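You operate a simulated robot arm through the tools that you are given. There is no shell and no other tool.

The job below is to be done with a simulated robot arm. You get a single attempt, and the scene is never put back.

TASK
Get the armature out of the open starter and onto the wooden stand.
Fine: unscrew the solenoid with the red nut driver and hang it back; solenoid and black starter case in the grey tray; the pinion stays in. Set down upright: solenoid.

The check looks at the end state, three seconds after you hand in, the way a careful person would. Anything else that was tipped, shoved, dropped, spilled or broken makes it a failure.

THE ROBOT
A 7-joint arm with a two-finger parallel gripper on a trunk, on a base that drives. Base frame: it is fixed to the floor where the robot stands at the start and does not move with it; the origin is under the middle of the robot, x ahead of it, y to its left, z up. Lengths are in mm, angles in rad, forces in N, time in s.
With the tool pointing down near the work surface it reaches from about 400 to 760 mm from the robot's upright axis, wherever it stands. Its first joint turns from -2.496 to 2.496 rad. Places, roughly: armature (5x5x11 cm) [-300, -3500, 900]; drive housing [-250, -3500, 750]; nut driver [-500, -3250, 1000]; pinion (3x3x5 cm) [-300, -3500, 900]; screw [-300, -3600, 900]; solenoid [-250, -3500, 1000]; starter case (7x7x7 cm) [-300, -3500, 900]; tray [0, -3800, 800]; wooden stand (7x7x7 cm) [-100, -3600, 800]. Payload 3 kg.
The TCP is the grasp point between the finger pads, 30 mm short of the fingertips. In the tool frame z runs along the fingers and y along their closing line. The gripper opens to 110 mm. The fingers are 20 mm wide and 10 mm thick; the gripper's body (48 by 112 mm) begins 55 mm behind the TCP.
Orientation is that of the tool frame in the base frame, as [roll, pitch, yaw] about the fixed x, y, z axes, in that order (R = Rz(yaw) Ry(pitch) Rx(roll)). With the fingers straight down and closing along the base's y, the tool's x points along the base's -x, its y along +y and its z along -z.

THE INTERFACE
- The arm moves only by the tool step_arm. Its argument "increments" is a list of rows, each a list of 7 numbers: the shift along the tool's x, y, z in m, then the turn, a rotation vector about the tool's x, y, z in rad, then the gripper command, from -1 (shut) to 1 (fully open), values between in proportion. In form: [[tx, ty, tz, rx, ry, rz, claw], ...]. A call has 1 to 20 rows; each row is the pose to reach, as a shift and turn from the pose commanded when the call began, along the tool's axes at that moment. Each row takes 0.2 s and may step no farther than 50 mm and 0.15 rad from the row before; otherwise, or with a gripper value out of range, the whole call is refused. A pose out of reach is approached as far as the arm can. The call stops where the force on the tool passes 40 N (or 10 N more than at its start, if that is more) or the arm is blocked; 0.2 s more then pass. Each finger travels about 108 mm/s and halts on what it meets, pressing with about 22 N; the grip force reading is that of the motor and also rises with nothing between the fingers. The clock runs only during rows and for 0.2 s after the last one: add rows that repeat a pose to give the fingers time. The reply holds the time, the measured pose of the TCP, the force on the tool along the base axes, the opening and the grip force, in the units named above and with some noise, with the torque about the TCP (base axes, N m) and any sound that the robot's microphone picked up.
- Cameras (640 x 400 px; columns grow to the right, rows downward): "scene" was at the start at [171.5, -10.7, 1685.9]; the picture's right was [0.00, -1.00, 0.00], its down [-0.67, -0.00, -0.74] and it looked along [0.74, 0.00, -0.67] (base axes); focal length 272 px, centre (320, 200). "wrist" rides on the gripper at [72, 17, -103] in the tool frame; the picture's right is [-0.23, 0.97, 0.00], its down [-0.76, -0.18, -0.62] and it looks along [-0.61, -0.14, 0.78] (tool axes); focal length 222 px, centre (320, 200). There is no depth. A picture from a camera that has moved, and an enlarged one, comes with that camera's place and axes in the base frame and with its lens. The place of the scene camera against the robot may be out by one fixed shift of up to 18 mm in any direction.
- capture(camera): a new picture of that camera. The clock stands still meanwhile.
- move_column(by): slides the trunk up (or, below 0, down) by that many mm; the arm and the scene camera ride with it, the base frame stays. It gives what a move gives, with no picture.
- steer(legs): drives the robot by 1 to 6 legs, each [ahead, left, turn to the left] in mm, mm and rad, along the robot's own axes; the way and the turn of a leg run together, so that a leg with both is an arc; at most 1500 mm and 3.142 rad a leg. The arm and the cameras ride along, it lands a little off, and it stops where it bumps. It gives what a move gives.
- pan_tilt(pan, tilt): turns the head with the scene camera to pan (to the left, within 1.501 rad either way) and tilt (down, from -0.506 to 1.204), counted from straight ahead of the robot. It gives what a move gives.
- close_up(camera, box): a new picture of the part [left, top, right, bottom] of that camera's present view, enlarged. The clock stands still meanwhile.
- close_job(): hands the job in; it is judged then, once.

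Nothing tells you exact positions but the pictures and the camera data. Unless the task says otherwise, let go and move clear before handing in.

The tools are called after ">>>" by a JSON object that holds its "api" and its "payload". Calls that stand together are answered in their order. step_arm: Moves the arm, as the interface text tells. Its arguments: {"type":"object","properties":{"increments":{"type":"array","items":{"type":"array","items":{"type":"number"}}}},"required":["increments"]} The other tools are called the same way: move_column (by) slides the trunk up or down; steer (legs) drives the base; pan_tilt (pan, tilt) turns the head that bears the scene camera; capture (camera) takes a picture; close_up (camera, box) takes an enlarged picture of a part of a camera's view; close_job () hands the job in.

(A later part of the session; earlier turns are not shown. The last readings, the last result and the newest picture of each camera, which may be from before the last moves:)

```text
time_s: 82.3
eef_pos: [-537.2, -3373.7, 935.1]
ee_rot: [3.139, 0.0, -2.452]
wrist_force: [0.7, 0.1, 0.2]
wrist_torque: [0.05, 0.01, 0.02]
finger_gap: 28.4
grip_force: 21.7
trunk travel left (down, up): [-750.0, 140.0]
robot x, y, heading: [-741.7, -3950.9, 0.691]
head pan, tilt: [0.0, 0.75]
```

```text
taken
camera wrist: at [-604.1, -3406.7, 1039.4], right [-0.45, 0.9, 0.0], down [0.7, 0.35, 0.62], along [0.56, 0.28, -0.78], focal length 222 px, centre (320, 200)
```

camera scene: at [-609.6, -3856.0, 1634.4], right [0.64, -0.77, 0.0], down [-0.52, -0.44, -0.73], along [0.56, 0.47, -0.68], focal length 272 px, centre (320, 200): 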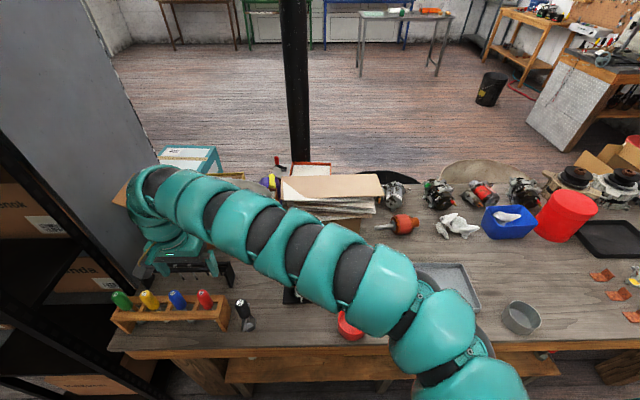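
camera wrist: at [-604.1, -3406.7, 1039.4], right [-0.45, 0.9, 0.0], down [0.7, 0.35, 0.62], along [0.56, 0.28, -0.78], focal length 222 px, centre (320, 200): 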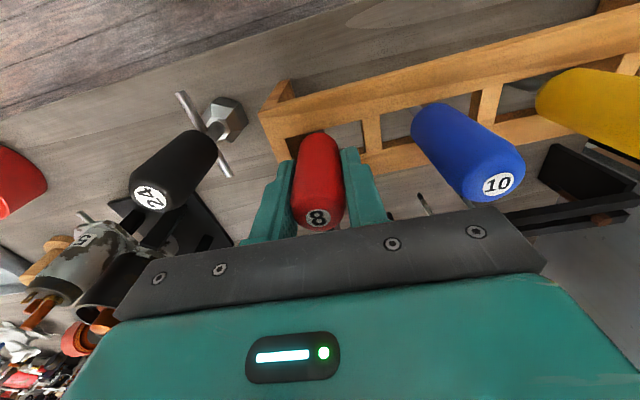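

The driver is gripped (28.4 mm handle). I'll lift it straight up out of the rack.

>>> {"api": "step_arm", "payload": {"increments": [[0, 0, -0.03, 0, 0, 0, -1], [0, 0, -0.06, 0, 0, 0, -1], [0, 0, -0.09, 0, 0, 0, -1], [0, 0, -0.12, 0, 0, 0, -1], [0, 0, -0.135, 0, 0, 0, -1]]}}

>>> {"api": "capture", "payload": {"camera": "wrist"}}

>>> {"api": "capture", "payload": {"camera": "scene"}}

```text
time_s: 83.5
eef_pos: [-536.9, -3373.8, 1071.9]
ee_rot: [3.141, 0.001, -2.45]
wrist_force: [0.5, -0.2, -2.2]
wrist_torque: [-0.03, -0.05, 0.0]
finger_gap: 28.3
grip_force: 21.8
trunk travel left (down, up): [-750.0, 140.0]
robot x, y, heading: [-741.7, -3949.4, 0.69]
head pan, tilt: [0.0, 0.75]
```

```text
taken
camera wrist: at [-602.8, -3407.2, 1174.8], right [-0.45, 0.9, 0.0], down [0.7, 0.35, 0.62], along [0.56, 0.28, -0.78], focal length 222 px, centre (320, 200)
```

wrist: 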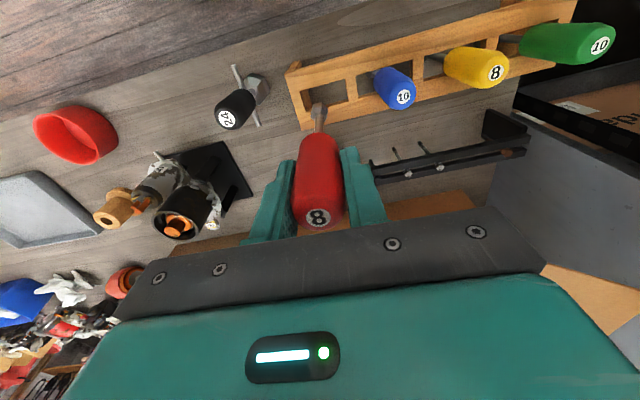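

```text
taken
camera scene: at [-608.3, -3856.8, 1634.3], right [0.64, -0.77, 0.0], down [-0.53, -0.44, -0.73], along [0.56, 0.47, -0.68], focal length 272 px, centre (320, 200)
```

scene: 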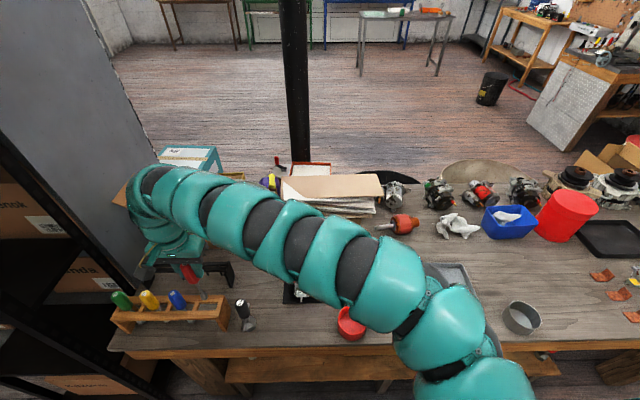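

>>> {"api": "close_up", "payload": {"camera": "wrist", "box": [250, 70, 410, 170]}}

>>> {"api": "close_up", "payload": {"camera": "scene", "box": [140, 240, 260, 315]}}

```text
4.00 times, centred on (330, 120) of wrist
camera zoom: at [-602.8, -3407.2, 1174.8], right [-0.45, 0.9, 0.0], down [0.7, 0.35, 0.62], along [0.56, 0.28, -0.78], focal length 888 px, centre (280, 520)
```

zoom: 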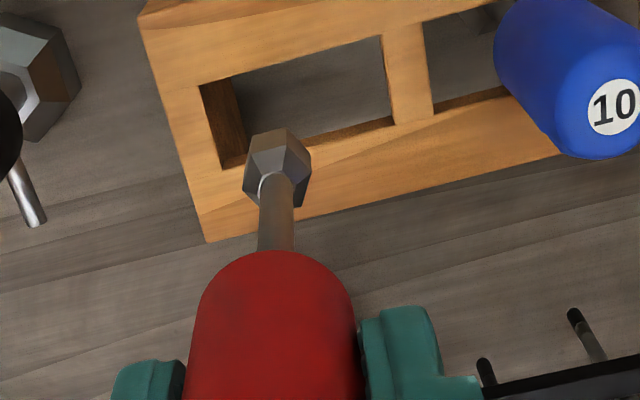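

```text
5.33 times, centred on (200, 278) of scene
camera zoom: at [-608.3, -3856.8, 1634.3], right [0.64, -0.77, 0.0], down [-0.53, -0.44, -0.73], along [0.56, 0.47, -0.68], focal length 1450 px, centre (960, -213)
```

zoom: 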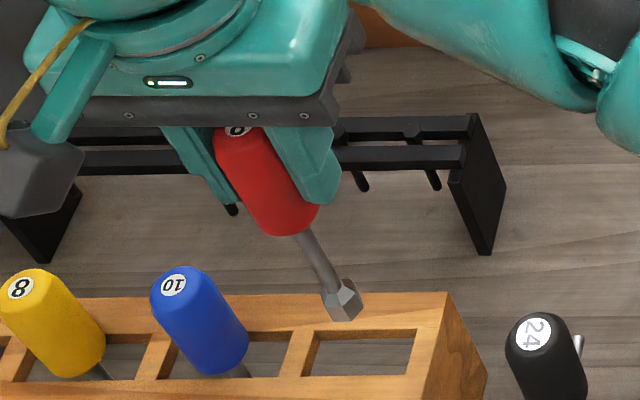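

The driver is out; its hex socket tip hangs roughly 155 mm below the grasp point. The black "24" driver (top ≈ z 945) lies on the way, so I need more height; I'll check how close the overhanging cardboard is to my head before raising the trunk.

>>> {"api": "pan_tilt", "payload": {"pan": 1.1, "tilt": 0.0}}

>>> {"api": "capture", "payload": {"camera": "scene"}}

```text
time_s: 84.8
eef_pos: [-536.2, -3373.5, 1071.5]
ee_rot: [-3.141, 0.001, -2.45]
wrist_force: [-0.2, -0.3, -1.5]
wrist_torque: [0.01, -0.06, -0.01]
finger_gap: 28.3
grip_force: 21.9
trunk travel left (down, up): [-750.0, 140.0]
robot x, y, heading: [-740.6, -3952.0, 0.691]
head pan, tilt: [1.1, 0.0]
```

```text
taken
camera scene: at [-691.8, -3821.8, 1702.4], right [0.98, 0.22, 0.0], down [0.0, 0.0, -1.0], along [-0.22, 0.98, 0.0], focal length 272 px, centre (320, 200)
```

scene: 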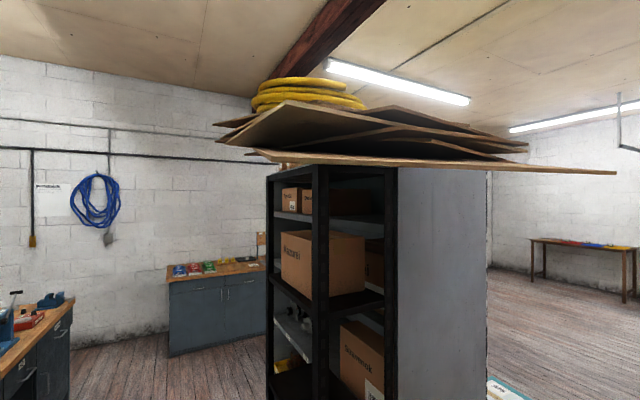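

The cardboard is well off to the left (≥0.7 m away), so raising the trunk is safe. I'll raise it 100 mm and look back at the work.

>>> {"api": "pan_tilt", "payload": {"pan": 0.0, "tilt": 0.8}}

>>> {"api": "move_column", "payload": {"by": 100}}

>>> {"api": "capture", "payload": {"camera": "scene"}}

```text
time_s: 86.1
eef_pos: [-536.2, -3374.5, 1071.7]
ee_rot: [3.141, 0.001, -2.45]
wrist_force: [0.5, 0.7, -1.4]
wrist_torque: [-0.01, 0.0, 0.0]
finger_gap: 28.4
grip_force: 21.4
trunk travel left (down, up): [-750.0, 140.0]
robot x, y, heading: [-741.6, -3950.3, 0.694]
head pan, tilt: [0.0, 0.799]
```

```text
time_s: 87.5
eef_pos: [-536.1, -3373.3, 1170.1]
ee_rot: [3.141, 0.0, -2.45]
wrist_force: [-0.6, -0.7, -1.6]
wrist_torque: [0.03, -0.04, 0.02]
finger_gap: 28.3
grip_force: 21.6
trunk travel left (down, up): [-850.0, 40.0]
robot x, y, heading: [-742.2, -3950.4, 0.692]
head pan, tilt: [0.0, 0.799]
```

```text
taken
camera scene: at [-609.9, -3858.0, 1730.3], right [0.64, -0.77, 0.0], down [-0.55, -0.46, -0.7], along [0.54, 0.45, -0.72], focal length 272 px, centre (320, 200)
```

scene: 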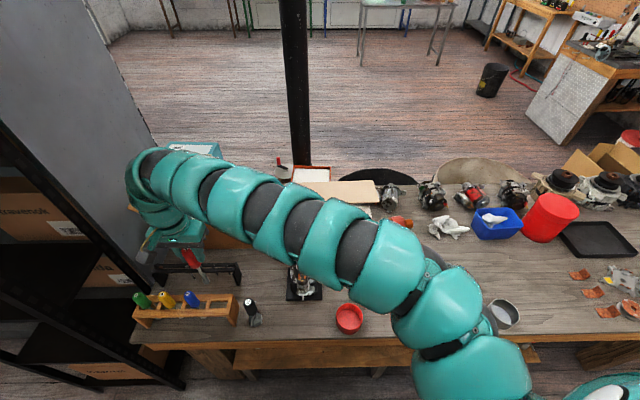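

Now I'll back the base about 70 mm so that the screw and fixture fall comfortably inside the arm's reach band, then carry the driver high over to the screw.

>>> {"api": "steer", "payload": {"legs": [[-70, 0, 0]]}}

```text
time_s: 88.5
eef_pos: [-590.8, -3419.2, 1171.9]
ee_rot: [3.138, 0.003, -2.45]
wrist_force: [-0.9, -0.8, -0.3]
wrist_torque: [0.01, -0.03, 0.01]
finger_gap: 28.4
grip_force: 22.2
trunk travel left (down, up): [-850.0, 40.0]
robot x, y, heading: [-793.9, -3994.3, 0.694]
head pan, tilt: [0.0, 0.799]
```

>>> {"api": "step_arm", "payload": {"increments": [[-0.0175, -0.04, 0, 0, 0, 0, -1], [-0.035, -0.08, 0, 0, 0, 0, -1], [-0.0525, -0.12, 0, 0, 0, 0, -1], [-0.07, -0.16, 0, 0, 0, 0, -1], [-0.0875, -0.2, 0, 0, 0, 0, -1], [-0.105, -0.24, 0, 0, 0, 0, -1], [-0.122, -0.28, 0, 0, 0, 0, -1], [-0.122, -0.28, 0, 0, 0, 0, -1]]}}

>>> {"api": "capture", "payload": {"camera": "wrist"}}

>>> {"api": "capture", "payload": {"camera": "scene"}}

```text
time_s: 90.3
eef_pos: [-304.3, -3530.2, 1172.9]
ee_rot: [3.139, -0.001, -2.45]
wrist_force: [-0.4, 0.2, -1.2]
wrist_torque: [0.02, 0.03, -0.03]
finger_gap: 28.1
grip_force: 22.0
out of reach, approached as far as the arm can: row 3, 4, 5, 6, 7, 8
trunk travel left (down, up): [-850.0, 40.0]
robot x, y, heading: [-795.2, -3992.3, 0.696]
head pan, tilt: [0.0, 0.799]
```

```text
taken
camera wrist: at [-369.8, -3563.3, 1275.5], right [-0.45, 0.89, 0.0], down [0.7, 0.35, 0.62], along [0.56, 0.28, -0.78], focal length 222 px, centre (320, 200)
```

wrist: 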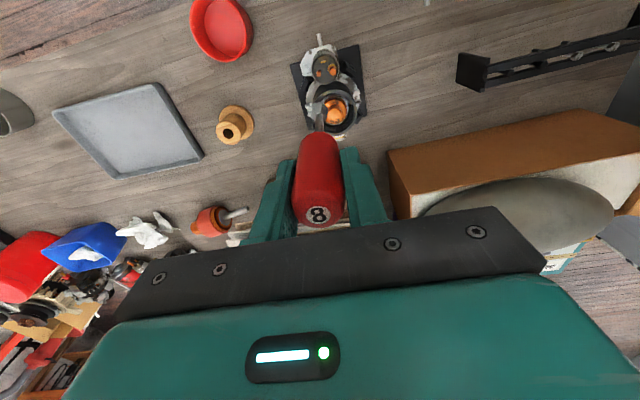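

```text
taken
camera scene: at [-664.2, -3901.6, 1730.4], right [0.64, -0.77, 0.0], down [-0.55, -0.46, -0.7], along [0.54, 0.44, -0.72], focal length 272 px, centre (320, 200)
```

scene: 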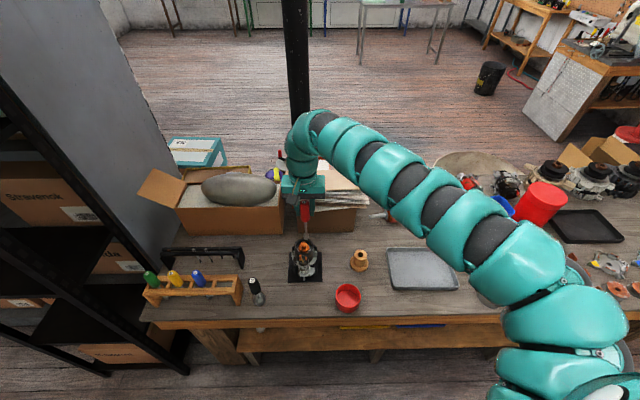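

Right above the screw is just inside the arm's inner limit at this height, so I'll back the base another 50 mm and then move over the screw.

>>> {"api": "steer", "payload": {"legs": [[-50, 0, 0]]}}

>>> {"api": "capture", "payload": {"camera": "wrist"}}

>>> {"api": "close_up", "payload": {"camera": "wrist", "box": [250, 20, 410, 120]}}

```text
time_s: 91.2
eef_pos: [-343.9, -3564.5, 1174.6]
ee_rot: [3.139, 0.0, -2.45]
wrist_force: [-0.5, -0.1, -0.2]
wrist_torque: [0.03, 0.02, -0.03]
finger_gap: 28.1
grip_force: 22.3
trunk travel left (down, up): [-850.0, 40.0]
robot x, y, heading: [-835.7, -4023.9, 0.69]
head pan, tilt: [0.0, 0.799]
```

```text
taken
camera wrist: at [-409.9, -3597.2, 1276.6], right [-0.45, 0.89, 0.0], down [0.7, 0.35, 0.62], along [0.56, 0.28, -0.78], focal length 222 px, centre (320, 200)
```

wrist: 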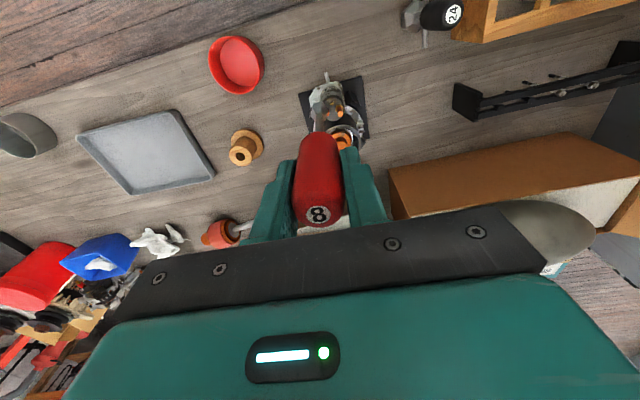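

```text
4.00 times, centred on (330, 70) of wrist
camera zoom: at [-409.9, -3597.2, 1276.6], right [-0.45, 0.89, 0.0], down [0.7, 0.35, 0.62], along [0.56, 0.28, -0.78], focal length 888 px, centre (280, 720)
```

zoom: 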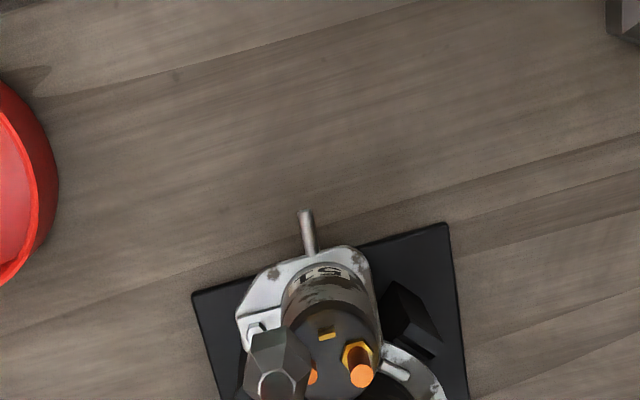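

I locate the screw head at about (-312,-3560,888) from this view. I'll move over it and come down so the socket is just above the solenoid's top, then look again.

>>> {"api": "step_arm", "payload": {"increments": [[-0.0133, -0.0075, 0, 0, 0, 0, -1], [-0.0266, -0.0149, 0, 0, 0, 0, -1], [-0.0266, -0.0149, 0.025, 0, 0, 0, -1], [-0.0266, -0.0149, 0.045, 0, 0, 0, -1]]}}

>>> {"api": "close_up", "payload": {"camera": "wrist", "box": [250, 20, 410, 120]}}

>>> {"api": "capture", "payload": {"camera": "scene"}}

```text
time_s: 92.2
eef_pos: [-311.1, -3557.1, 1129.2]
ee_rot: [3.14, -0.002, -2.451]
wrist_force: [0.3, 0.3, -1.6]
wrist_torque: [-0.03, 0.0, 0.02]
finger_gap: 28.2
grip_force: 22.0
trunk travel left (down, up): [-850.0, 40.0]
robot x, y, heading: [-833.4, -4022.8, 0.696]
head pan, tilt: [0.0, 0.799]
```

```text
4.00 times, centred on (330, 70) of wrist
camera zoom: at [-378.2, -3589.7, 1231.7], right [-0.45, 0.9, 0.0], down [0.7, 0.35, 0.62], along [0.56, 0.28, -0.78], focal length 888 px, centre (280, 720)
```

zoom: 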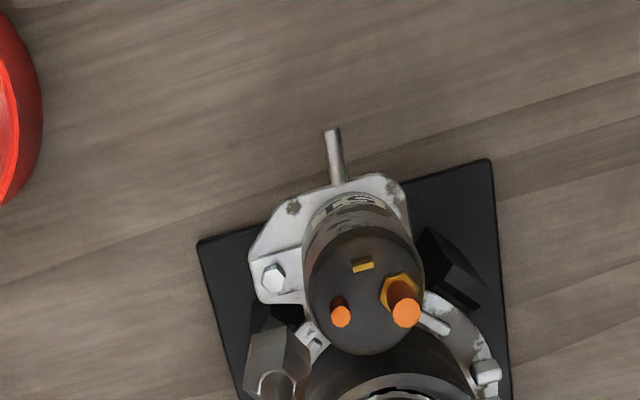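

```text
taken
camera scene: at [-702.3, -3934.7, 1730.4], right [0.64, -0.77, 0.0], down [-0.55, -0.46, -0.7], along [0.54, 0.44, -0.72], focal length 272 px, centre (320, 200)
```

scene: 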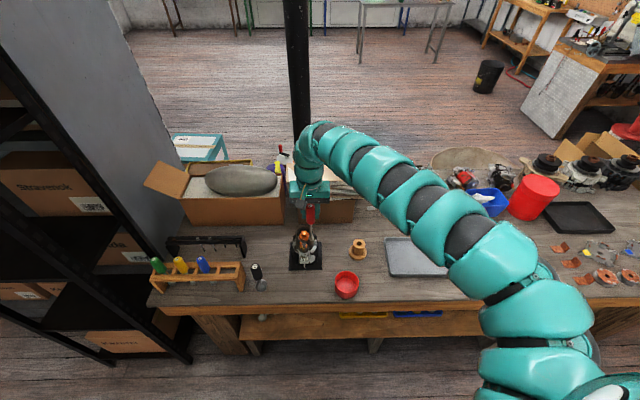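

The screw head is plainly visible and the socket hangs on the tool axis; I compute only about 3 mm lateral correction. I'll apply it and descend to just above the screw, then re-check.

>>> {"api": "step_arm", "payload": {"increments": [[-0.001, -0.0028, 0.0, 0, 0, 0, -1], [-0.001, -0.0028, 0.03, 0, 0, 0, -1], [-0.001, -0.0028, 0.055, 0, 0, 0, -1], [-0.001, -0.0028, 0.068, 0, 0, 0, -1]]}}

>>> {"api": "close_up", "payload": {"camera": "wrist", "box": [260, 40, 380, 115]}}

>>> {"api": "close_up", "payload": {"camera": "scene", "box": [265, 195, 345, 275]}}

```text
time_s: 93.2
eef_pos: [-307.9, -3558.5, 1059.3]
ee_rot: [-3.141, -0.001, -2.45]
wrist_force: [0.4, -0.1, -0.7]
wrist_torque: [-0.02, -0.02, 0.01]
finger_gap: 28.3
grip_force: 22.6
trunk travel left (down, up): [-850.0, 40.0]
robot x, y, heading: [-831.0, -4028.2, 0.69]
head pan, tilt: [0.0, 0.799]
```

```text
5.33 times, centred on (320, 78) of wrist
camera zoom: at [-375.2, -3591.1, 1162.7], right [-0.45, 0.9, 0.0], down [0.7, 0.35, 0.62], along [0.56, 0.28, -0.78], focal length 1185 px, centre (320, 853)
```

zoom: 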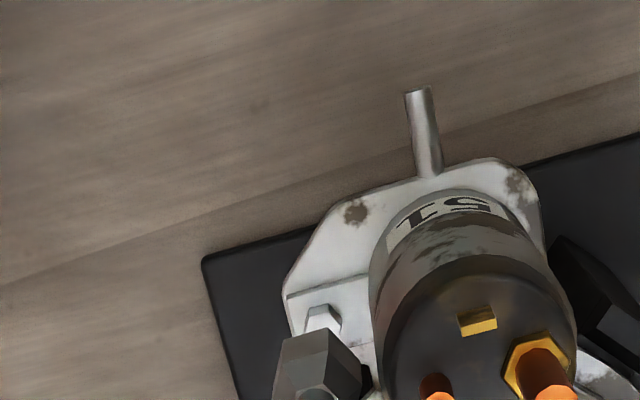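

```text
5.00 times, centred on (305, 235) of scene
camera zoom: at [-701.9, -3934.5, 1730.3], right [0.64, -0.77, 0.0], down [-0.55, -0.46, -0.7], along [0.54, 0.44, -0.72], focal length 1359 px, centre (395, 25)
```

zoom: 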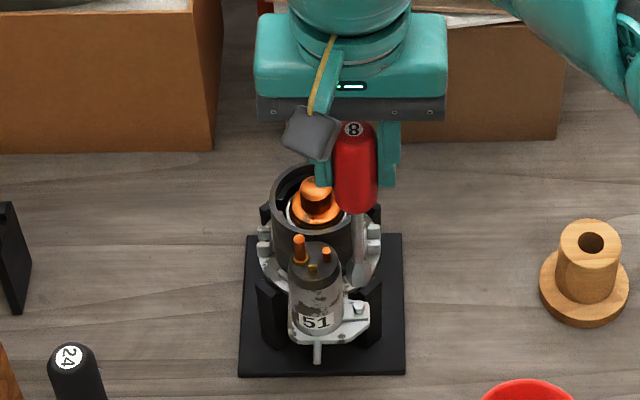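

Nearly there: the socket hovers about 20 mm above the screw. I'll zoom more tightly in both views to check the lateral alignment.

>>> {"api": "close_up", "payload": {"camera": "scene", "box": [296, 240, 328, 260]}}

>>> {"api": "close_up", "payload": {"camera": "wrist", "box": [300, 85, 348, 115]}}

```text
16.00 times, centred on (312, 250) of scene
camera zoom: at [-701.9, -3934.5, 1730.3], right [0.64, -0.77, 0.0], down [-0.55, -0.46, -0.7], along [0.54, 0.44, -0.72], focal length 4349 px, centre (448, -600)
```

zoom: 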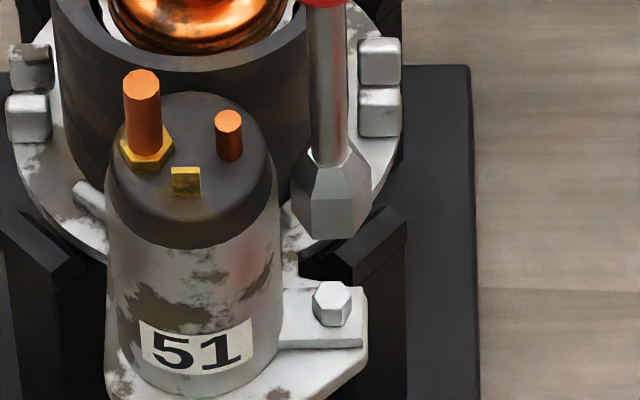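

```text
13.33 times, centred on (324, 100) of wrist
camera zoom: at [-375.2, -3591.1, 1162.7], right [-0.45, 0.9, 0.0], down [0.7, 0.35, 0.62], along [0.56, 0.28, -0.78], focal length 2962 px, centre (267, 1533)
```

zoom: 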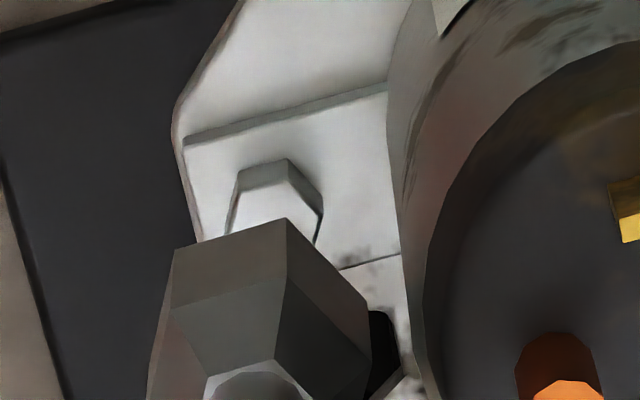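

Alignment looks within about 1 mm, and the socket's hex is within a few degrees of the screw head's. I'll lower gently until it seats, watching the force.

>>> {"api": "step_arm", "payload": {"increments": [[-0.0004, 0.0006, 0.006, 0, 0, 0, -1], [-0.0004, 0.0006, 0.011, 0, 0, 0, -1], [-0.0004, 0.0006, 0.015, 0, 0, 0, -1], [-0.0004, 0.0006, 0.019, 0, 0, 0, -1], [-0.0004, 0.0006, 0.022, 0, 0, 0, -1]]}}

>>> {"api": "close_up", "payload": {"camera": "scene", "box": [296, 240, 328, 260]}}

>>> {"api": "close_up", "payload": {"camera": "wrist", "box": [300, 85, 348, 115]}}

```text
time_s: 94.4
eef_pos: [-311.4, -3557.0, 1037.6]
ee_rot: [3.14, -0.002, -2.448]
wrist_force: [-0.2, -0.6, -0.7]
wrist_torque: [0.01, 0.0, -0.01]
finger_gap: 28.4
grip_force: 22.3
trunk travel left (down, up): [-850.0, 40.0]
robot x, y, heading: [-834.3, -4025.0, 0.688]
head pan, tilt: [0.0, 0.799]
```

```text
16.00 times, centred on (312, 250) of scene
camera zoom: at [-702.1, -3934.6, 1730.3], right [0.64, -0.77, 0.0], down [-0.55, -0.46, -0.7], along [0.54, 0.44, -0.72], focal length 4349 px, centre (448, -600)
```

zoom: 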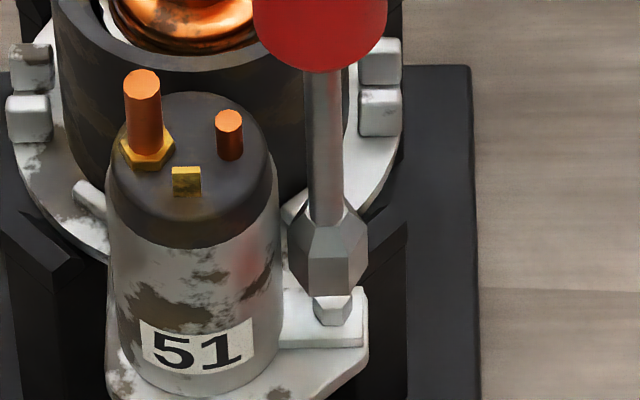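

```text
13.33 times, centred on (324, 100) of wrist
camera zoom: at [-376.0, -3590.5, 1140.3], right [-0.45, 0.89, 0.0], down [0.7, 0.35, 0.62], along [0.56, 0.28, -0.78], focal length 2962 px, centre (267, 1533)
```

zoom: 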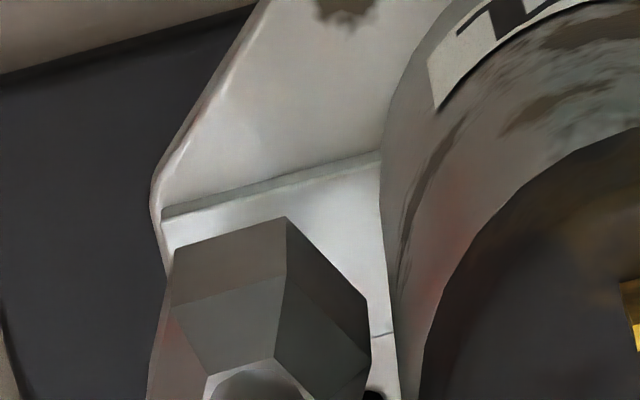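

The socket is right above the hex head. I'll continue lowering in small steps to seat it.

>>> {"api": "step_arm", "payload": {"increments": [[0, 0, 0.002, 0, 0, 0, -1], [0, 0, 0.004, 0, 0, 0, -1], [0, 0, 0.006, 0, 0, 0, -1], [0, 0, 0.008, 0, 0, 0, -1]]}}

>>> {"api": "close_up", "payload": {"camera": "scene", "box": [296, 240, 328, 260]}}

```text
time_s: 95.4
eef_pos: [-309.4, -3558.2, 1029.5]
ee_rot: [3.14, -0.001, -2.45]
wrist_force: [1.3, -0.7, -0.6]
wrist_torque: [0.02, 0.0, -0.03]
finger_gap: 28.2
grip_force: 21.9
trunk travel left (down, up): [-850.0, 40.0]
robot x, y, heading: [-833.9, -4024.9, 0.691]
head pan, tilt: [0.0, 0.799]
```

```text
16.00 times, centred on (312, 250) of scene
camera zoom: at [-702.0, -3934.7, 1730.3], right [0.64, -0.77, 0.0], down [-0.55, -0.46, -0.7], along [0.54, 0.44, -0.72], focal length 4349 px, centre (448, -600)
```

zoom: 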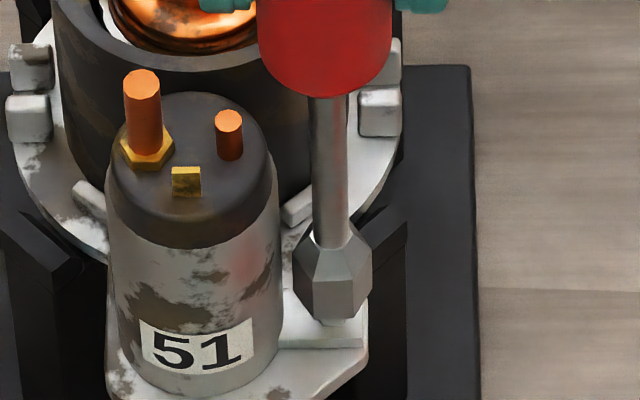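

No resistance, so the socket is sliding over the head. A few more millimetres to seat it.

>>> {"api": "step_arm", "payload": {"increments": [[0, 0, 0.0015, 0, 0, 0, -1], [0, 0, 0.003, 0, 0, 0, -1], [0, 0, 0.0045, 0, 0, 0, -1], [0, 0, 0.006, 0, 0, 0, -1]]}}

>>> {"api": "close_up", "payload": {"camera": "scene", "box": [296, 240, 328, 260]}}

```text
time_s: 96.4
eef_pos: [-309.1, -3558.2, 1024.3]
ee_rot: [3.141, -0.002, -2.451]
wrist_force: [0.9, -0.7, -1.9]
wrist_torque: [-0.02, 0.03, 0.01]
finger_gap: 28.1
grip_force: 22.1
trunk travel left (down, up): [-850.0, 40.0]
robot x, y, heading: [-835.4, -4027.5, 0.693]
head pan, tilt: [0.0, 0.799]
```

```text
16.00 times, centred on (312, 250) of scene
camera zoom: at [-702.1, -3934.7, 1730.3], right [0.64, -0.77, 0.0], down [-0.55, -0.46, -0.7], along [0.54, 0.44, -0.72], focal length 4349 px, centre (448, -600)
```

zoom: 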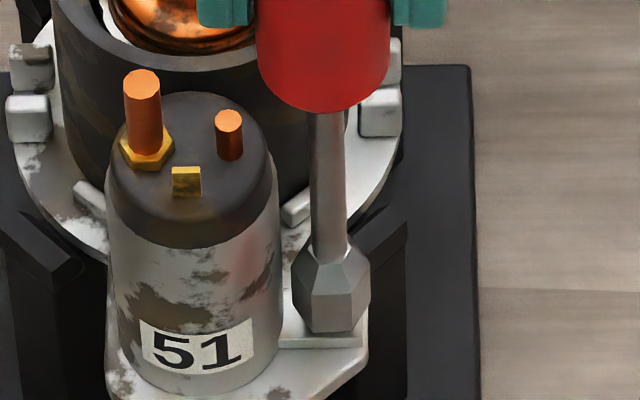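

The socket has covered the head down to the flange. Now I'll turn counter-clockwise (seen from above) in small steps and watch torque and sound.

>>> {"api": "step_arm", "payload": {"increments": [[0, 0, 0.001, 0, 0, -0.12, -1], [0, 0, 0.001, 0, 0, -0.24, -1], [0, 0, 0.001, 0, 0, -0.36, -1], [0, 0, 0.001, 0, 0, -0.48, -1], [0, 0, 0.001, 0, 0, -0.6, -1]]}}

>>> {"api": "close_up", "payload": {"camera": "scene", "box": [296, 240, 328, 260]}}

```text
time_s: 97.6
eef_pos: [-310.3, -3558.3, 1023.3]
ee_rot: [3.139, 0.001, -1.848]
wrist_force: [-0.4, -0.3, -0.3]
wrist_torque: [0.02, 0.01, 0.01]
finger_gap: 28.6
grip_force: 22.0
trunk travel left (down, up): [-850.0, 40.0]
robot x, y, heading: [-834.5, -4026.9, 0.692]
head pan, tilt: [0.0, 0.799]
```

```text
16.00 times, centred on (312, 250) of scene
camera zoom: at [-702.1, -3934.9, 1730.4], right [0.64, -0.77, 0.0], down [-0.55, -0.46, -0.7], along [0.54, 0.45, -0.72], focal length 4349 px, centre (448, -600)
```

zoom: 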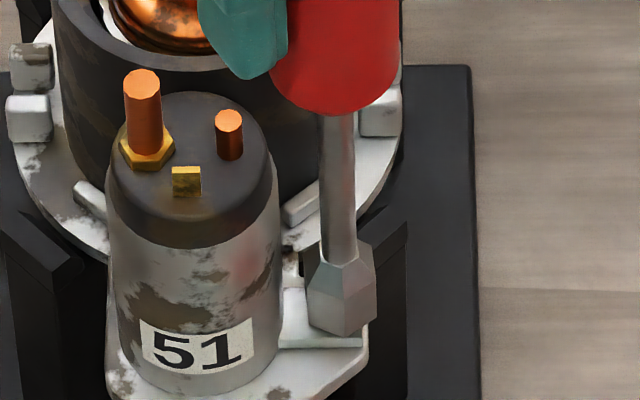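

The turn went freely, though the socket appears to have shifted ~2 mm sideways in the scene view. I'll check with the wrist camera whether the screw is still inside the socket.

>>> {"api": "capture", "payload": {"camera": "wrist"}}

>>> {"api": "close_up", "payload": {"camera": "wrist", "box": [290, 75, 370, 125]}}

>>> {"api": "close_up", "payload": {"camera": "scene", "box": [304, 246, 320, 256]}}

```text
taken
camera wrist: at [-345.4, -3623.1, 1125.3], right [-0.87, 0.48, 0.0], down [0.38, 0.68, 0.62], along [0.3, 0.55, -0.78], focal length 222 px, centre (320, 200)
```

wrist: 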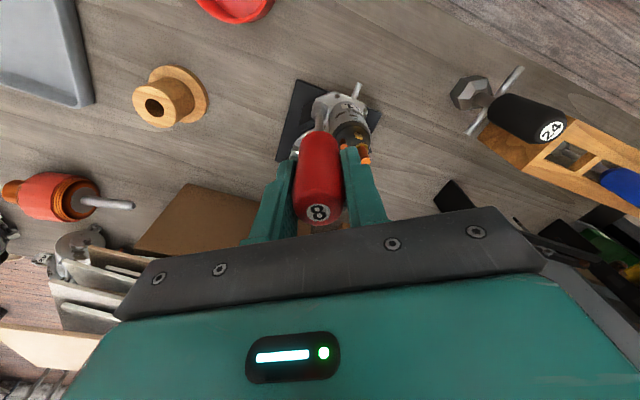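

```text
8.00 times, centred on (330, 100) of wrist
camera zoom: at [-345.4, -3623.1, 1125.3], right [-0.87, 0.48, 0.0], down [0.38, 0.68, 0.62], along [0.3, 0.55, -0.78], focal length 1777 px, centre (240, 1000)
```

zoom: 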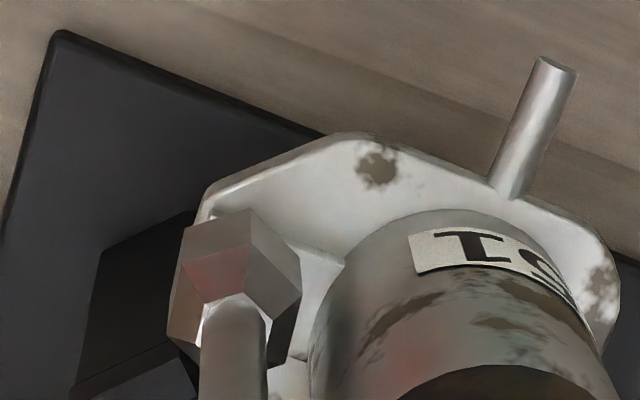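

```text
16.00 times, centred on (312, 251) of scene
camera zoom: at [-702.1, -3934.9, 1730.4], right [0.64, -0.77, 0.0], down [-0.55, -0.46, -0.7], along [0.54, 0.45, -0.72], focal length 4349 px, centre (448, -616)
```

zoom: 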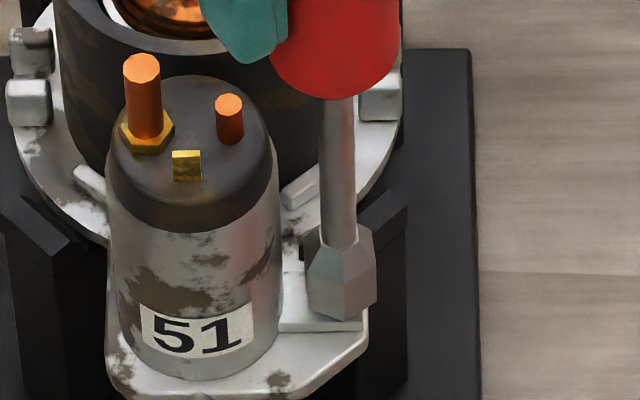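

The driver's axis seems to sit ~4 mm off the tool axis (toward the camera side), so it swung a bit on turning. I'll lift slightly to see whether the screw has actually turned.

>>> {"api": "step_arm", "payload": {"increments": [[0, 0, -0.005, 0, 0, 0, -1], [0, 0, -0.01, 0, 0, 0, -1], [0, 0, -0.018, 0, 0, 0, -1]]}}

>>> {"api": "close_up", "payload": {"camera": "scene", "box": [304, 246, 320, 256]}}

>>> {"api": "close_up", "payload": {"camera": "wrist", "box": [300, 80, 348, 110]}}

```text
time_s: 98.4
eef_pos: [-310.6, -3558.2, 1039.8]
ee_rot: [3.141, -0.002, -1.851]
wrist_force: [0.2, 0.4, -1.7]
wrist_torque: [-0.01, 0.03, -0.01]
finger_gap: 28.3
grip_force: 22.1
trunk travel left (down, up): [-850.0, 40.0]
robot x, y, heading: [-834.5, -4022.9, 0.69]
head pan, tilt: [0.0, 0.799]
```

```text
16.00 times, centred on (312, 251) of scene
camera zoom: at [-702.2, -3935.0, 1730.4], right [0.64, -0.77, 0.0], down [-0.55, -0.46, -0.7], along [0.54, 0.45, -0.72], focal length 4349 px, centre (448, -616)
```

zoom: 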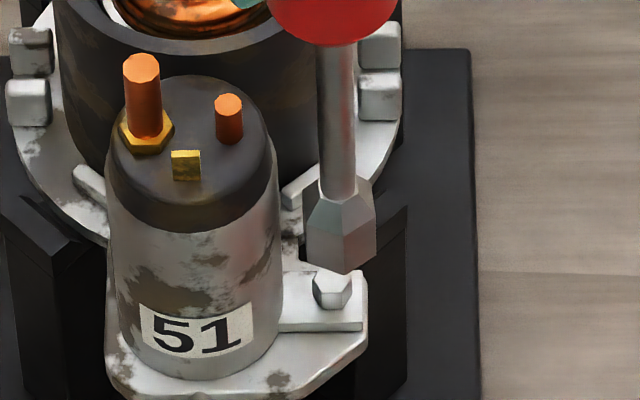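

```text
13.33 times, centred on (324, 95) of wrist
camera zoom: at [-345.2, -3623.1, 1143.9], right [-0.87, 0.49, 0.0], down [0.38, 0.68, 0.62], along [0.3, 0.55, -0.78], focal length 2962 px, centre (267, 1600)
```

zoom: 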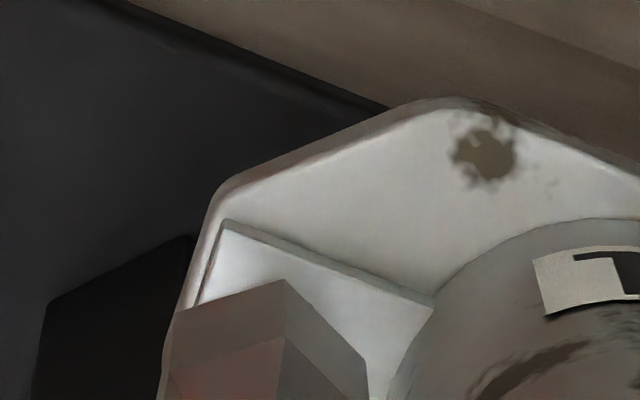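

>>> {"api": "close_up", "payload": {"camera": "scene", "box": [309, 260, 317, 265]}}

```text
16.00 times, centred on (313, 262) of scene
camera zoom: at [-702.2, -3935.0, 1730.4], right [0.64, -0.77, 0.0], down [-0.55, -0.46, -0.7], along [0.54, 0.45, -0.72], focal length 4349 px, centre (432, -800)
```

zoom: 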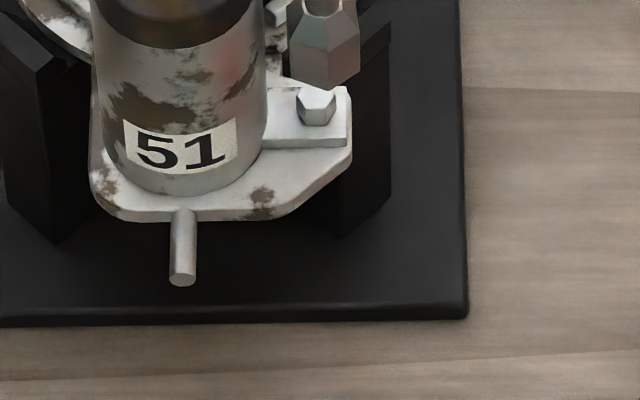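

The screw hasn't turned: comparing views, the driver is held about 5 mm off the tool axis (along the finger width), so the socket came down short of the screw. I'll raise clear, rotate the hand clockwise to get a long unscrewing stroke, and re-align using that offset.

>>> {"api": "step_arm", "payload": {"increments": [[0, 0, -0.02, 0, 0, 0, -1], [0, 0, -0.025, 0, 0, 0.14, -1], [0, 0, -0.025, 0, 0, 0.28, -1], [0, 0, -0.025, 0, 0, 0.42, -1], [0, 0, -0.025, 0, 0, 0.56, -1], [0, 0, -0.025, 0, 0, 0.7, -1], [0, 0, -0.025, 0, 0, 0.84, -1], [0, 0, -0.025, 0, 0, 0.98, -1], [0, 0, -0.025, 0, 0, 1.12, -1], [0, 0, -0.025, 0, 0, 1.26, -1], [0, 0, -0.025, 0, 0, 1.4, -1], [0, 0, -0.025, 0, 0, 1.54, -1]]}}

>>> {"api": "close_up", "payload": {"camera": "scene", "box": [304, 240, 320, 250]}}

>>> {"api": "capture", "payload": {"camera": "wrist"}}

```text
time_s: 101.0
eef_pos: [-308.4, -3558.5, 1064.1]
ee_rot: [3.14, -0.001, 2.889]
wrist_force: [-0.8, 0.1, -0.7]
wrist_torque: [-0.02, 0.0, 0.0]
finger_gap: 28.1
grip_force: 22.1
trunk travel left (down, up): [-850.0, 40.0]
robot x, y, heading: [-836.4, -4024.3, 0.691]
head pan, tilt: [0.0, 0.799]
```

```text
16.00 times, centred on (312, 245) of scene
camera zoom: at [-702.1, -3934.7, 1730.3], right [0.64, -0.77, 0.0], down [-0.55, -0.46, -0.7], along [0.54, 0.45, -0.72], focal length 4349 px, centre (448, -520)
```

zoom: 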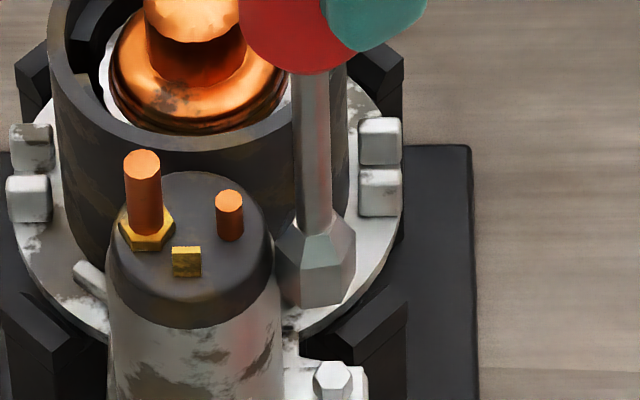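

```text
taken
camera wrist: at [-375.5, -3523.6, 1168.1], right [0.46, 0.89, 0.0], down [0.7, -0.36, 0.62], along [0.55, -0.29, -0.78], focal length 222 px, centre (320, 200)
```

wrist: 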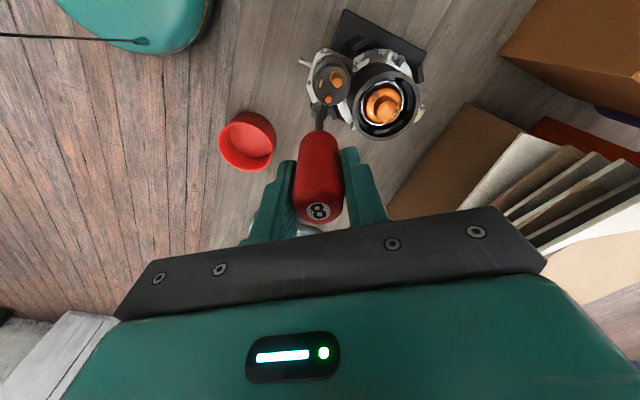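

The hand turned a full 1.5 rad without limits. From this new angle the wrist camera gives an independent sight line on the screw, so I'll zoom in there.

>>> {"api": "close_up", "payload": {"camera": "wrist", "box": [290, 60, 370, 110]}}

>>> {"api": "close_up", "payload": {"camera": "wrist", "box": [270, 90, 370, 230]}}

```text
8.00 times, centred on (330, 85) of wrist
camera zoom: at [-375.5, -3523.6, 1168.1], right [0.46, 0.89, 0.0], down [0.7, -0.36, 0.62], along [0.55, -0.29, -0.78], focal length 1777 px, centre (240, 1120)
```

zoom: 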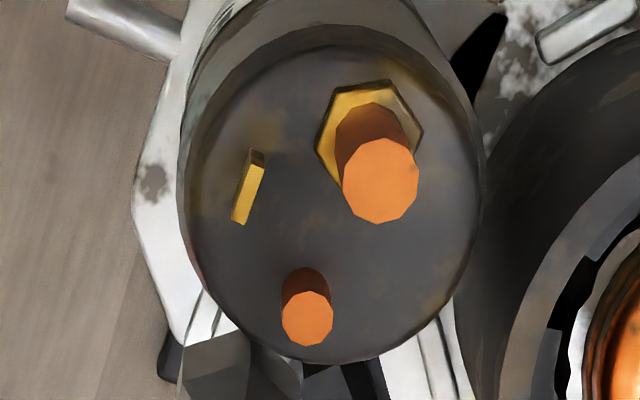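

```text
2.86 times, centred on (320, 160) of wrist
camera zoom: at [-375.5, -3523.6, 1168.1], right [0.46, 0.89, 0.0], down [0.7, -0.36, 0.62], along [0.55, -0.29, -0.78], focal length 635 px, centre (320, 314)
```

zoom: 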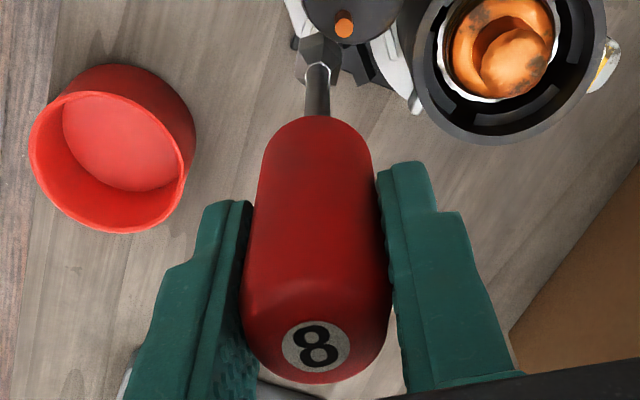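

The solenoid hides the screw from that side, but combining the measurements the socket needs about 4 mm shift along the tool's -x. I'll apply that, descend to just above the head, and compare in the scene view.

>>> {"api": "step_arm", "payload": {"increments": [[-0.004, 0.0007, 0, 0, 0, 0, -1], [-0.004, 0.0007, 0.02, 0, 0, 0, -1], [-0.004, 0.0007, 0.03, 0, 0, 0, -1], [-0.004, 0.0007, 0.03, 0, 0, 0, -1]]}}

>>> {"api": "close_up", "payload": {"camera": "scene", "box": [304, 246, 320, 256]}}

```text
time_s: 102.0
eef_pos: [-305.1, -3558.2, 1034.5]
ee_rot: [-3.141, -0.002, 2.893]
wrist_force: [-0.1, -0.2, -0.8]
wrist_torque: [-0.02, 0.01, 0.03]
finger_gap: 28.1
grip_force: 22.5
trunk travel left (down, up): [-850.0, 40.0]
robot x, y, heading: [-837.7, -4025.6, 0.687]
head pan, tilt: [0.0, 0.799]
```

```text
16.00 times, centred on (312, 251) of scene
camera zoom: at [-702.1, -3934.6, 1730.3], right [0.64, -0.77, 0.0], down [-0.55, -0.46, -0.7], along [0.54, 0.44, -0.72], focal length 4349 px, centre (448, -616)
```

zoom: 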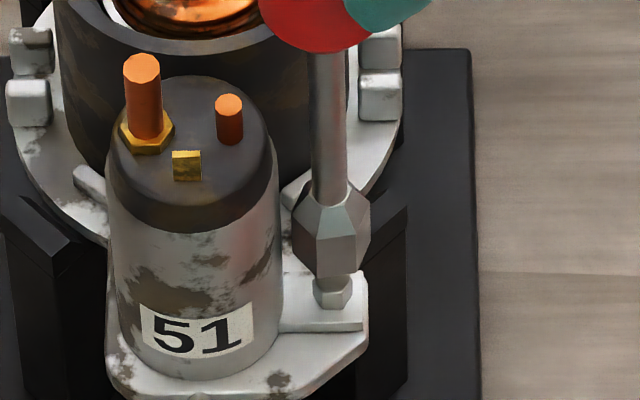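

The socket now lines up with the screw head in the scene view. I'll descend slowly until I feel contact.

>>> {"api": "step_arm", "payload": {"increments": [[0, 0, 0.004, 0, 0, 0, -1], [0, 0, 0.008, 0, 0, 0, -1], [0, 0, 0.01, 0, 0, 0, -1], [0, 0, 0.012, 0, 0, 0, -1], [0, 0, 0.014, 0, 0, 0, -1]]}}

>>> {"api": "close_up", "payload": {"camera": "scene", "box": [304, 246, 320, 256]}}

```text
time_s: 103.2
eef_pos: [-304.0, -3558.6, 1020.8]
ee_rot: [-3.14, -0.001, 2.892]
wrist_force: [0.0, -0.3, -1.3]
wrist_torque: [0.02, 0.0, 0.0]
finger_gap: 28.2
grip_force: 22.3
trunk travel left (down, up): [-850.0, 40.0]
robot x, y, heading: [-833.4, -4021.1, 0.693]
head pan, tilt: [0.0, 0.799]
```

```text
16.00 times, centred on (312, 251) of scene
camera zoom: at [-702.0, -3934.7, 1730.3], right [0.64, -0.77, 0.0], down [-0.55, -0.46, -0.7], along [0.54, 0.44, -0.72], focal length 4349 px, centre (448, -616)
```

zoom: 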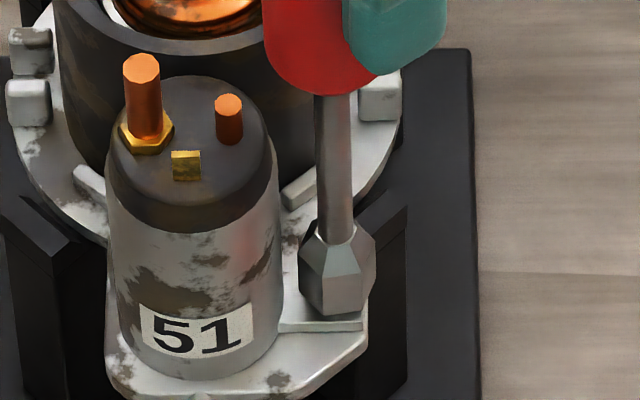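

>>> {"api": "step_arm", "payload": {"increments": [[0, 0, 0.001, 0, 0, 0, -1], [0, 0, 0.002, 0, 0, 0, -1], [0, 0, 0.003, 0, 0, 0, -1], [0, 0, 0.004, 0, 0, 0, -1], [0, 0, 0.005, 0, 0, 0, -1], [0, 0, 0.006, 0, 0, 0, -1]]}}

>>> {"api": "close_up", "payload": {"camera": "scene", "box": [304, 246, 320, 256]}}

```text
time_s: 104.6
eef_pos: [-305.3, -3559.4, 1015.9]
ee_rot: [3.14, -0.002, 2.894]
wrist_force: [-0.1, 0.0, 7.8]
wrist_torque: [0.11, 0.15, -0.02]
finger_gap: 28.1
grip_force: 22.4
trunk travel left (down, up): [-850.0, 40.0]
robot x, y, heading: [-830.9, -4026.4, 0.693]
head pan, tilt: [0.0, 0.799]
```

```text
16.00 times, centred on (312, 251) of scene
camera zoom: at [-703.1, -3935.6, 1730.7], right [0.64, -0.77, 0.0], down [-0.55, -0.46, -0.7], along [0.54, 0.45, -0.72], focal length 4349 px, centre (448, -616)
```

zoom: 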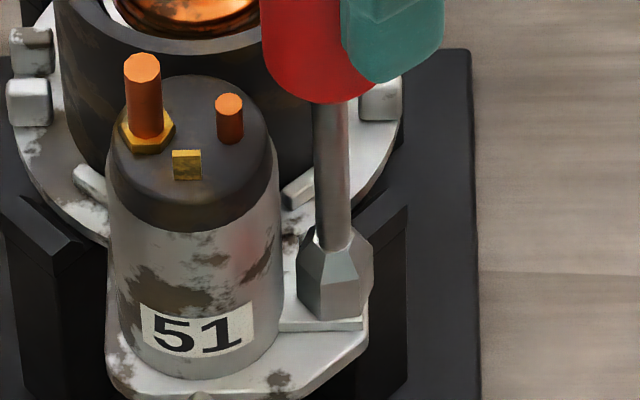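

I feel contact (about 8 N up), with the socket resting on or partly over the head. I'll turn counter-clockwise around the driver's own axis with light downward pressure so the hex can drop in and turn.

>>> {"api": "step_arm", "payload": {"increments": [[4e-05, 0.00057, 0.0005, 0, 0, -0.15, -1], [0.00017, 0.00112, 0.001, 0, 0, -0.3, -1], [0.00038, 0.00165, 0.001, 0, 0, -0.45, -1], [0.00066, 0.00215, 0.001, 0, 0, -0.6, -1], [0.00102, 0.00259, 0.001, 0, 0, -0.75, -1], [0.00144, 0.00298, 0.001, 0, 0, -0.9, -1]]}}

>>> {"api": "close_up", "payload": {"camera": "scene", "box": [304, 246, 320, 256]}}

```text
time_s: 106.0
eef_pos: [-309.1, -3556.0, 1016.0]
ee_rot: [3.14, -0.002, -2.487]
wrist_force: [-2.0, -1.6, 13.5]
wrist_torque: [-0.39, 0.2, -0.03]
finger_gap: 28.4
grip_force: 21.6
trunk travel left (down, up): [-850.0, 40.0]
robot x, y, heading: [-833.1, -4025.6, 0.695]
head pan, tilt: [0.0, 0.799]
```

```text
16.00 times, centred on (312, 251) of scene
camera zoom: at [-703.8, -3936.3, 1730.5], right [0.64, -0.77, 0.0], down [-0.55, -0.46, -0.7], along [0.54, 0.45, -0.72], focal length 4349 px, centre (448, -616)
```

zoom: 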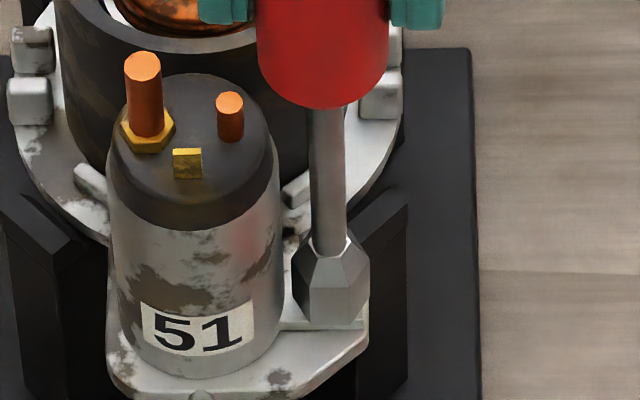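

The socket now sits deeper and the reaction has a sideways component, so the head seems captured. I'll ease slightly toward the robot and keep turning counter-clockwise.

>>> {"api": "step_arm", "payload": {"increments": [[0.00104, 0.00057, 0, 0, 0, -0.15, -1], [0.00117, 0.00112, 0, 0, 0, -0.3, -1], [0.00138, 0.00165, 0, 0, 0, -0.45, -1], [0.00166, 0.00215, 0, 0, 0, -0.6, -1], [0.00202, 0.00259, 0, 0, 0, -0.75, -1], [0.00244, 0.00298, 0, 0, 0, -0.9, -1]]}}

>>> {"api": "close_up", "payload": {"camera": "scene", "box": [304, 246, 320, 256]}}

```text
time_s: 107.4
eef_pos: [-311.2, -3555.9, 1014.6]
ee_rot: [3.141, 0.001, -1.588]
wrist_force: [0.6, -2.2, 2.7]
wrist_torque: [-0.22, -0.15, -0.01]
finger_gap: 28.3
grip_force: 22.2
trunk travel left (down, up): [-850.0, 40.0]
robot x, y, heading: [-837.5, -4028.6, 0.691]
head pan, tilt: [0.0, 0.799]
```

```text
16.00 times, centred on (312, 251) of scene
camera zoom: at [-702.4, -3935.5, 1730.4], right [0.64, -0.77, 0.0], down [-0.55, -0.46, -0.7], along [0.54, 0.45, -0.72], focal length 4349 px, centre (448, -616)
```

zoom: 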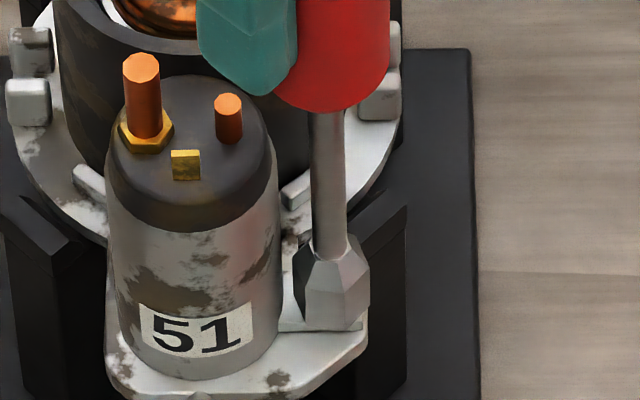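

Vertical force dropped, so the socket settled further onto the hex. I'll continue counter-clockwise.

>>> {"api": "step_arm", "payload": {"increments": [[0.00104, 0.00037, 0.0005, 0, 0, -0.15, -1], [0.00117, 0.00092, 0.001, 0, 0, -0.3, -1], [0.00138, 0.00145, 0.001, 0, 0, -0.45, -1], [0.00166, 0.00195, 0.001, 0, 0, -0.6, -1], [0.00202, 0.00239, 0.001, 0, 0, -0.75, -1], [0.00244, 0.00278, 0.001, 0, 0, -0.9, -1], [0.00291, 0.0031, 0.001, 0, 0, -1.05, -1], [0.00342, 0.00334, 0.001, 0, 0, -1.2, -1]]}}

>>> {"api": "close_up", "payload": {"camera": "scene", "box": [304, 246, 320, 256]}}

```text
time_s: 109.2
eef_pos: [-313.3, -3557.3, 1013.7]
ee_rot: [-3.14, 0.001, -0.388]
wrist_force: [1.9, 3.4, 12.2]
wrist_torque: [0.44, -0.27, -0.01]
finger_gap: 28.3
grip_force: 21.9
trunk travel left (down, up): [-850.0, 40.0]
robot x, y, heading: [-833.6, -4025.1, 0.698]
head pan, tilt: [0.0, 0.799]
```

```text
16.00 times, centred on (312, 251) of scene
camera zoom: at [-702.8, -3935.5, 1730.5], right [0.64, -0.77, 0.0], down [-0.55, -0.46, -0.7], along [0.54, 0.45, -0.72], focal length 4349 px, centre (448, -616)
```

zoom: 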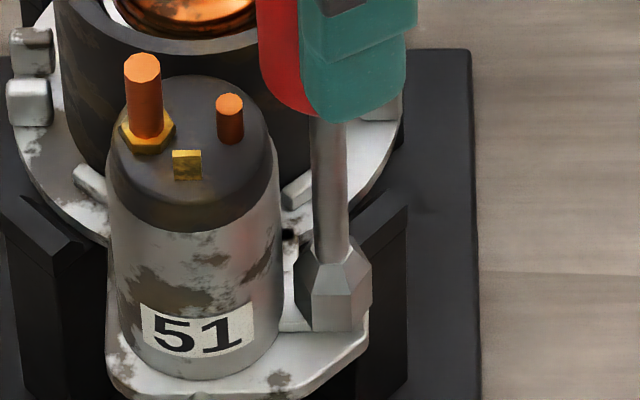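

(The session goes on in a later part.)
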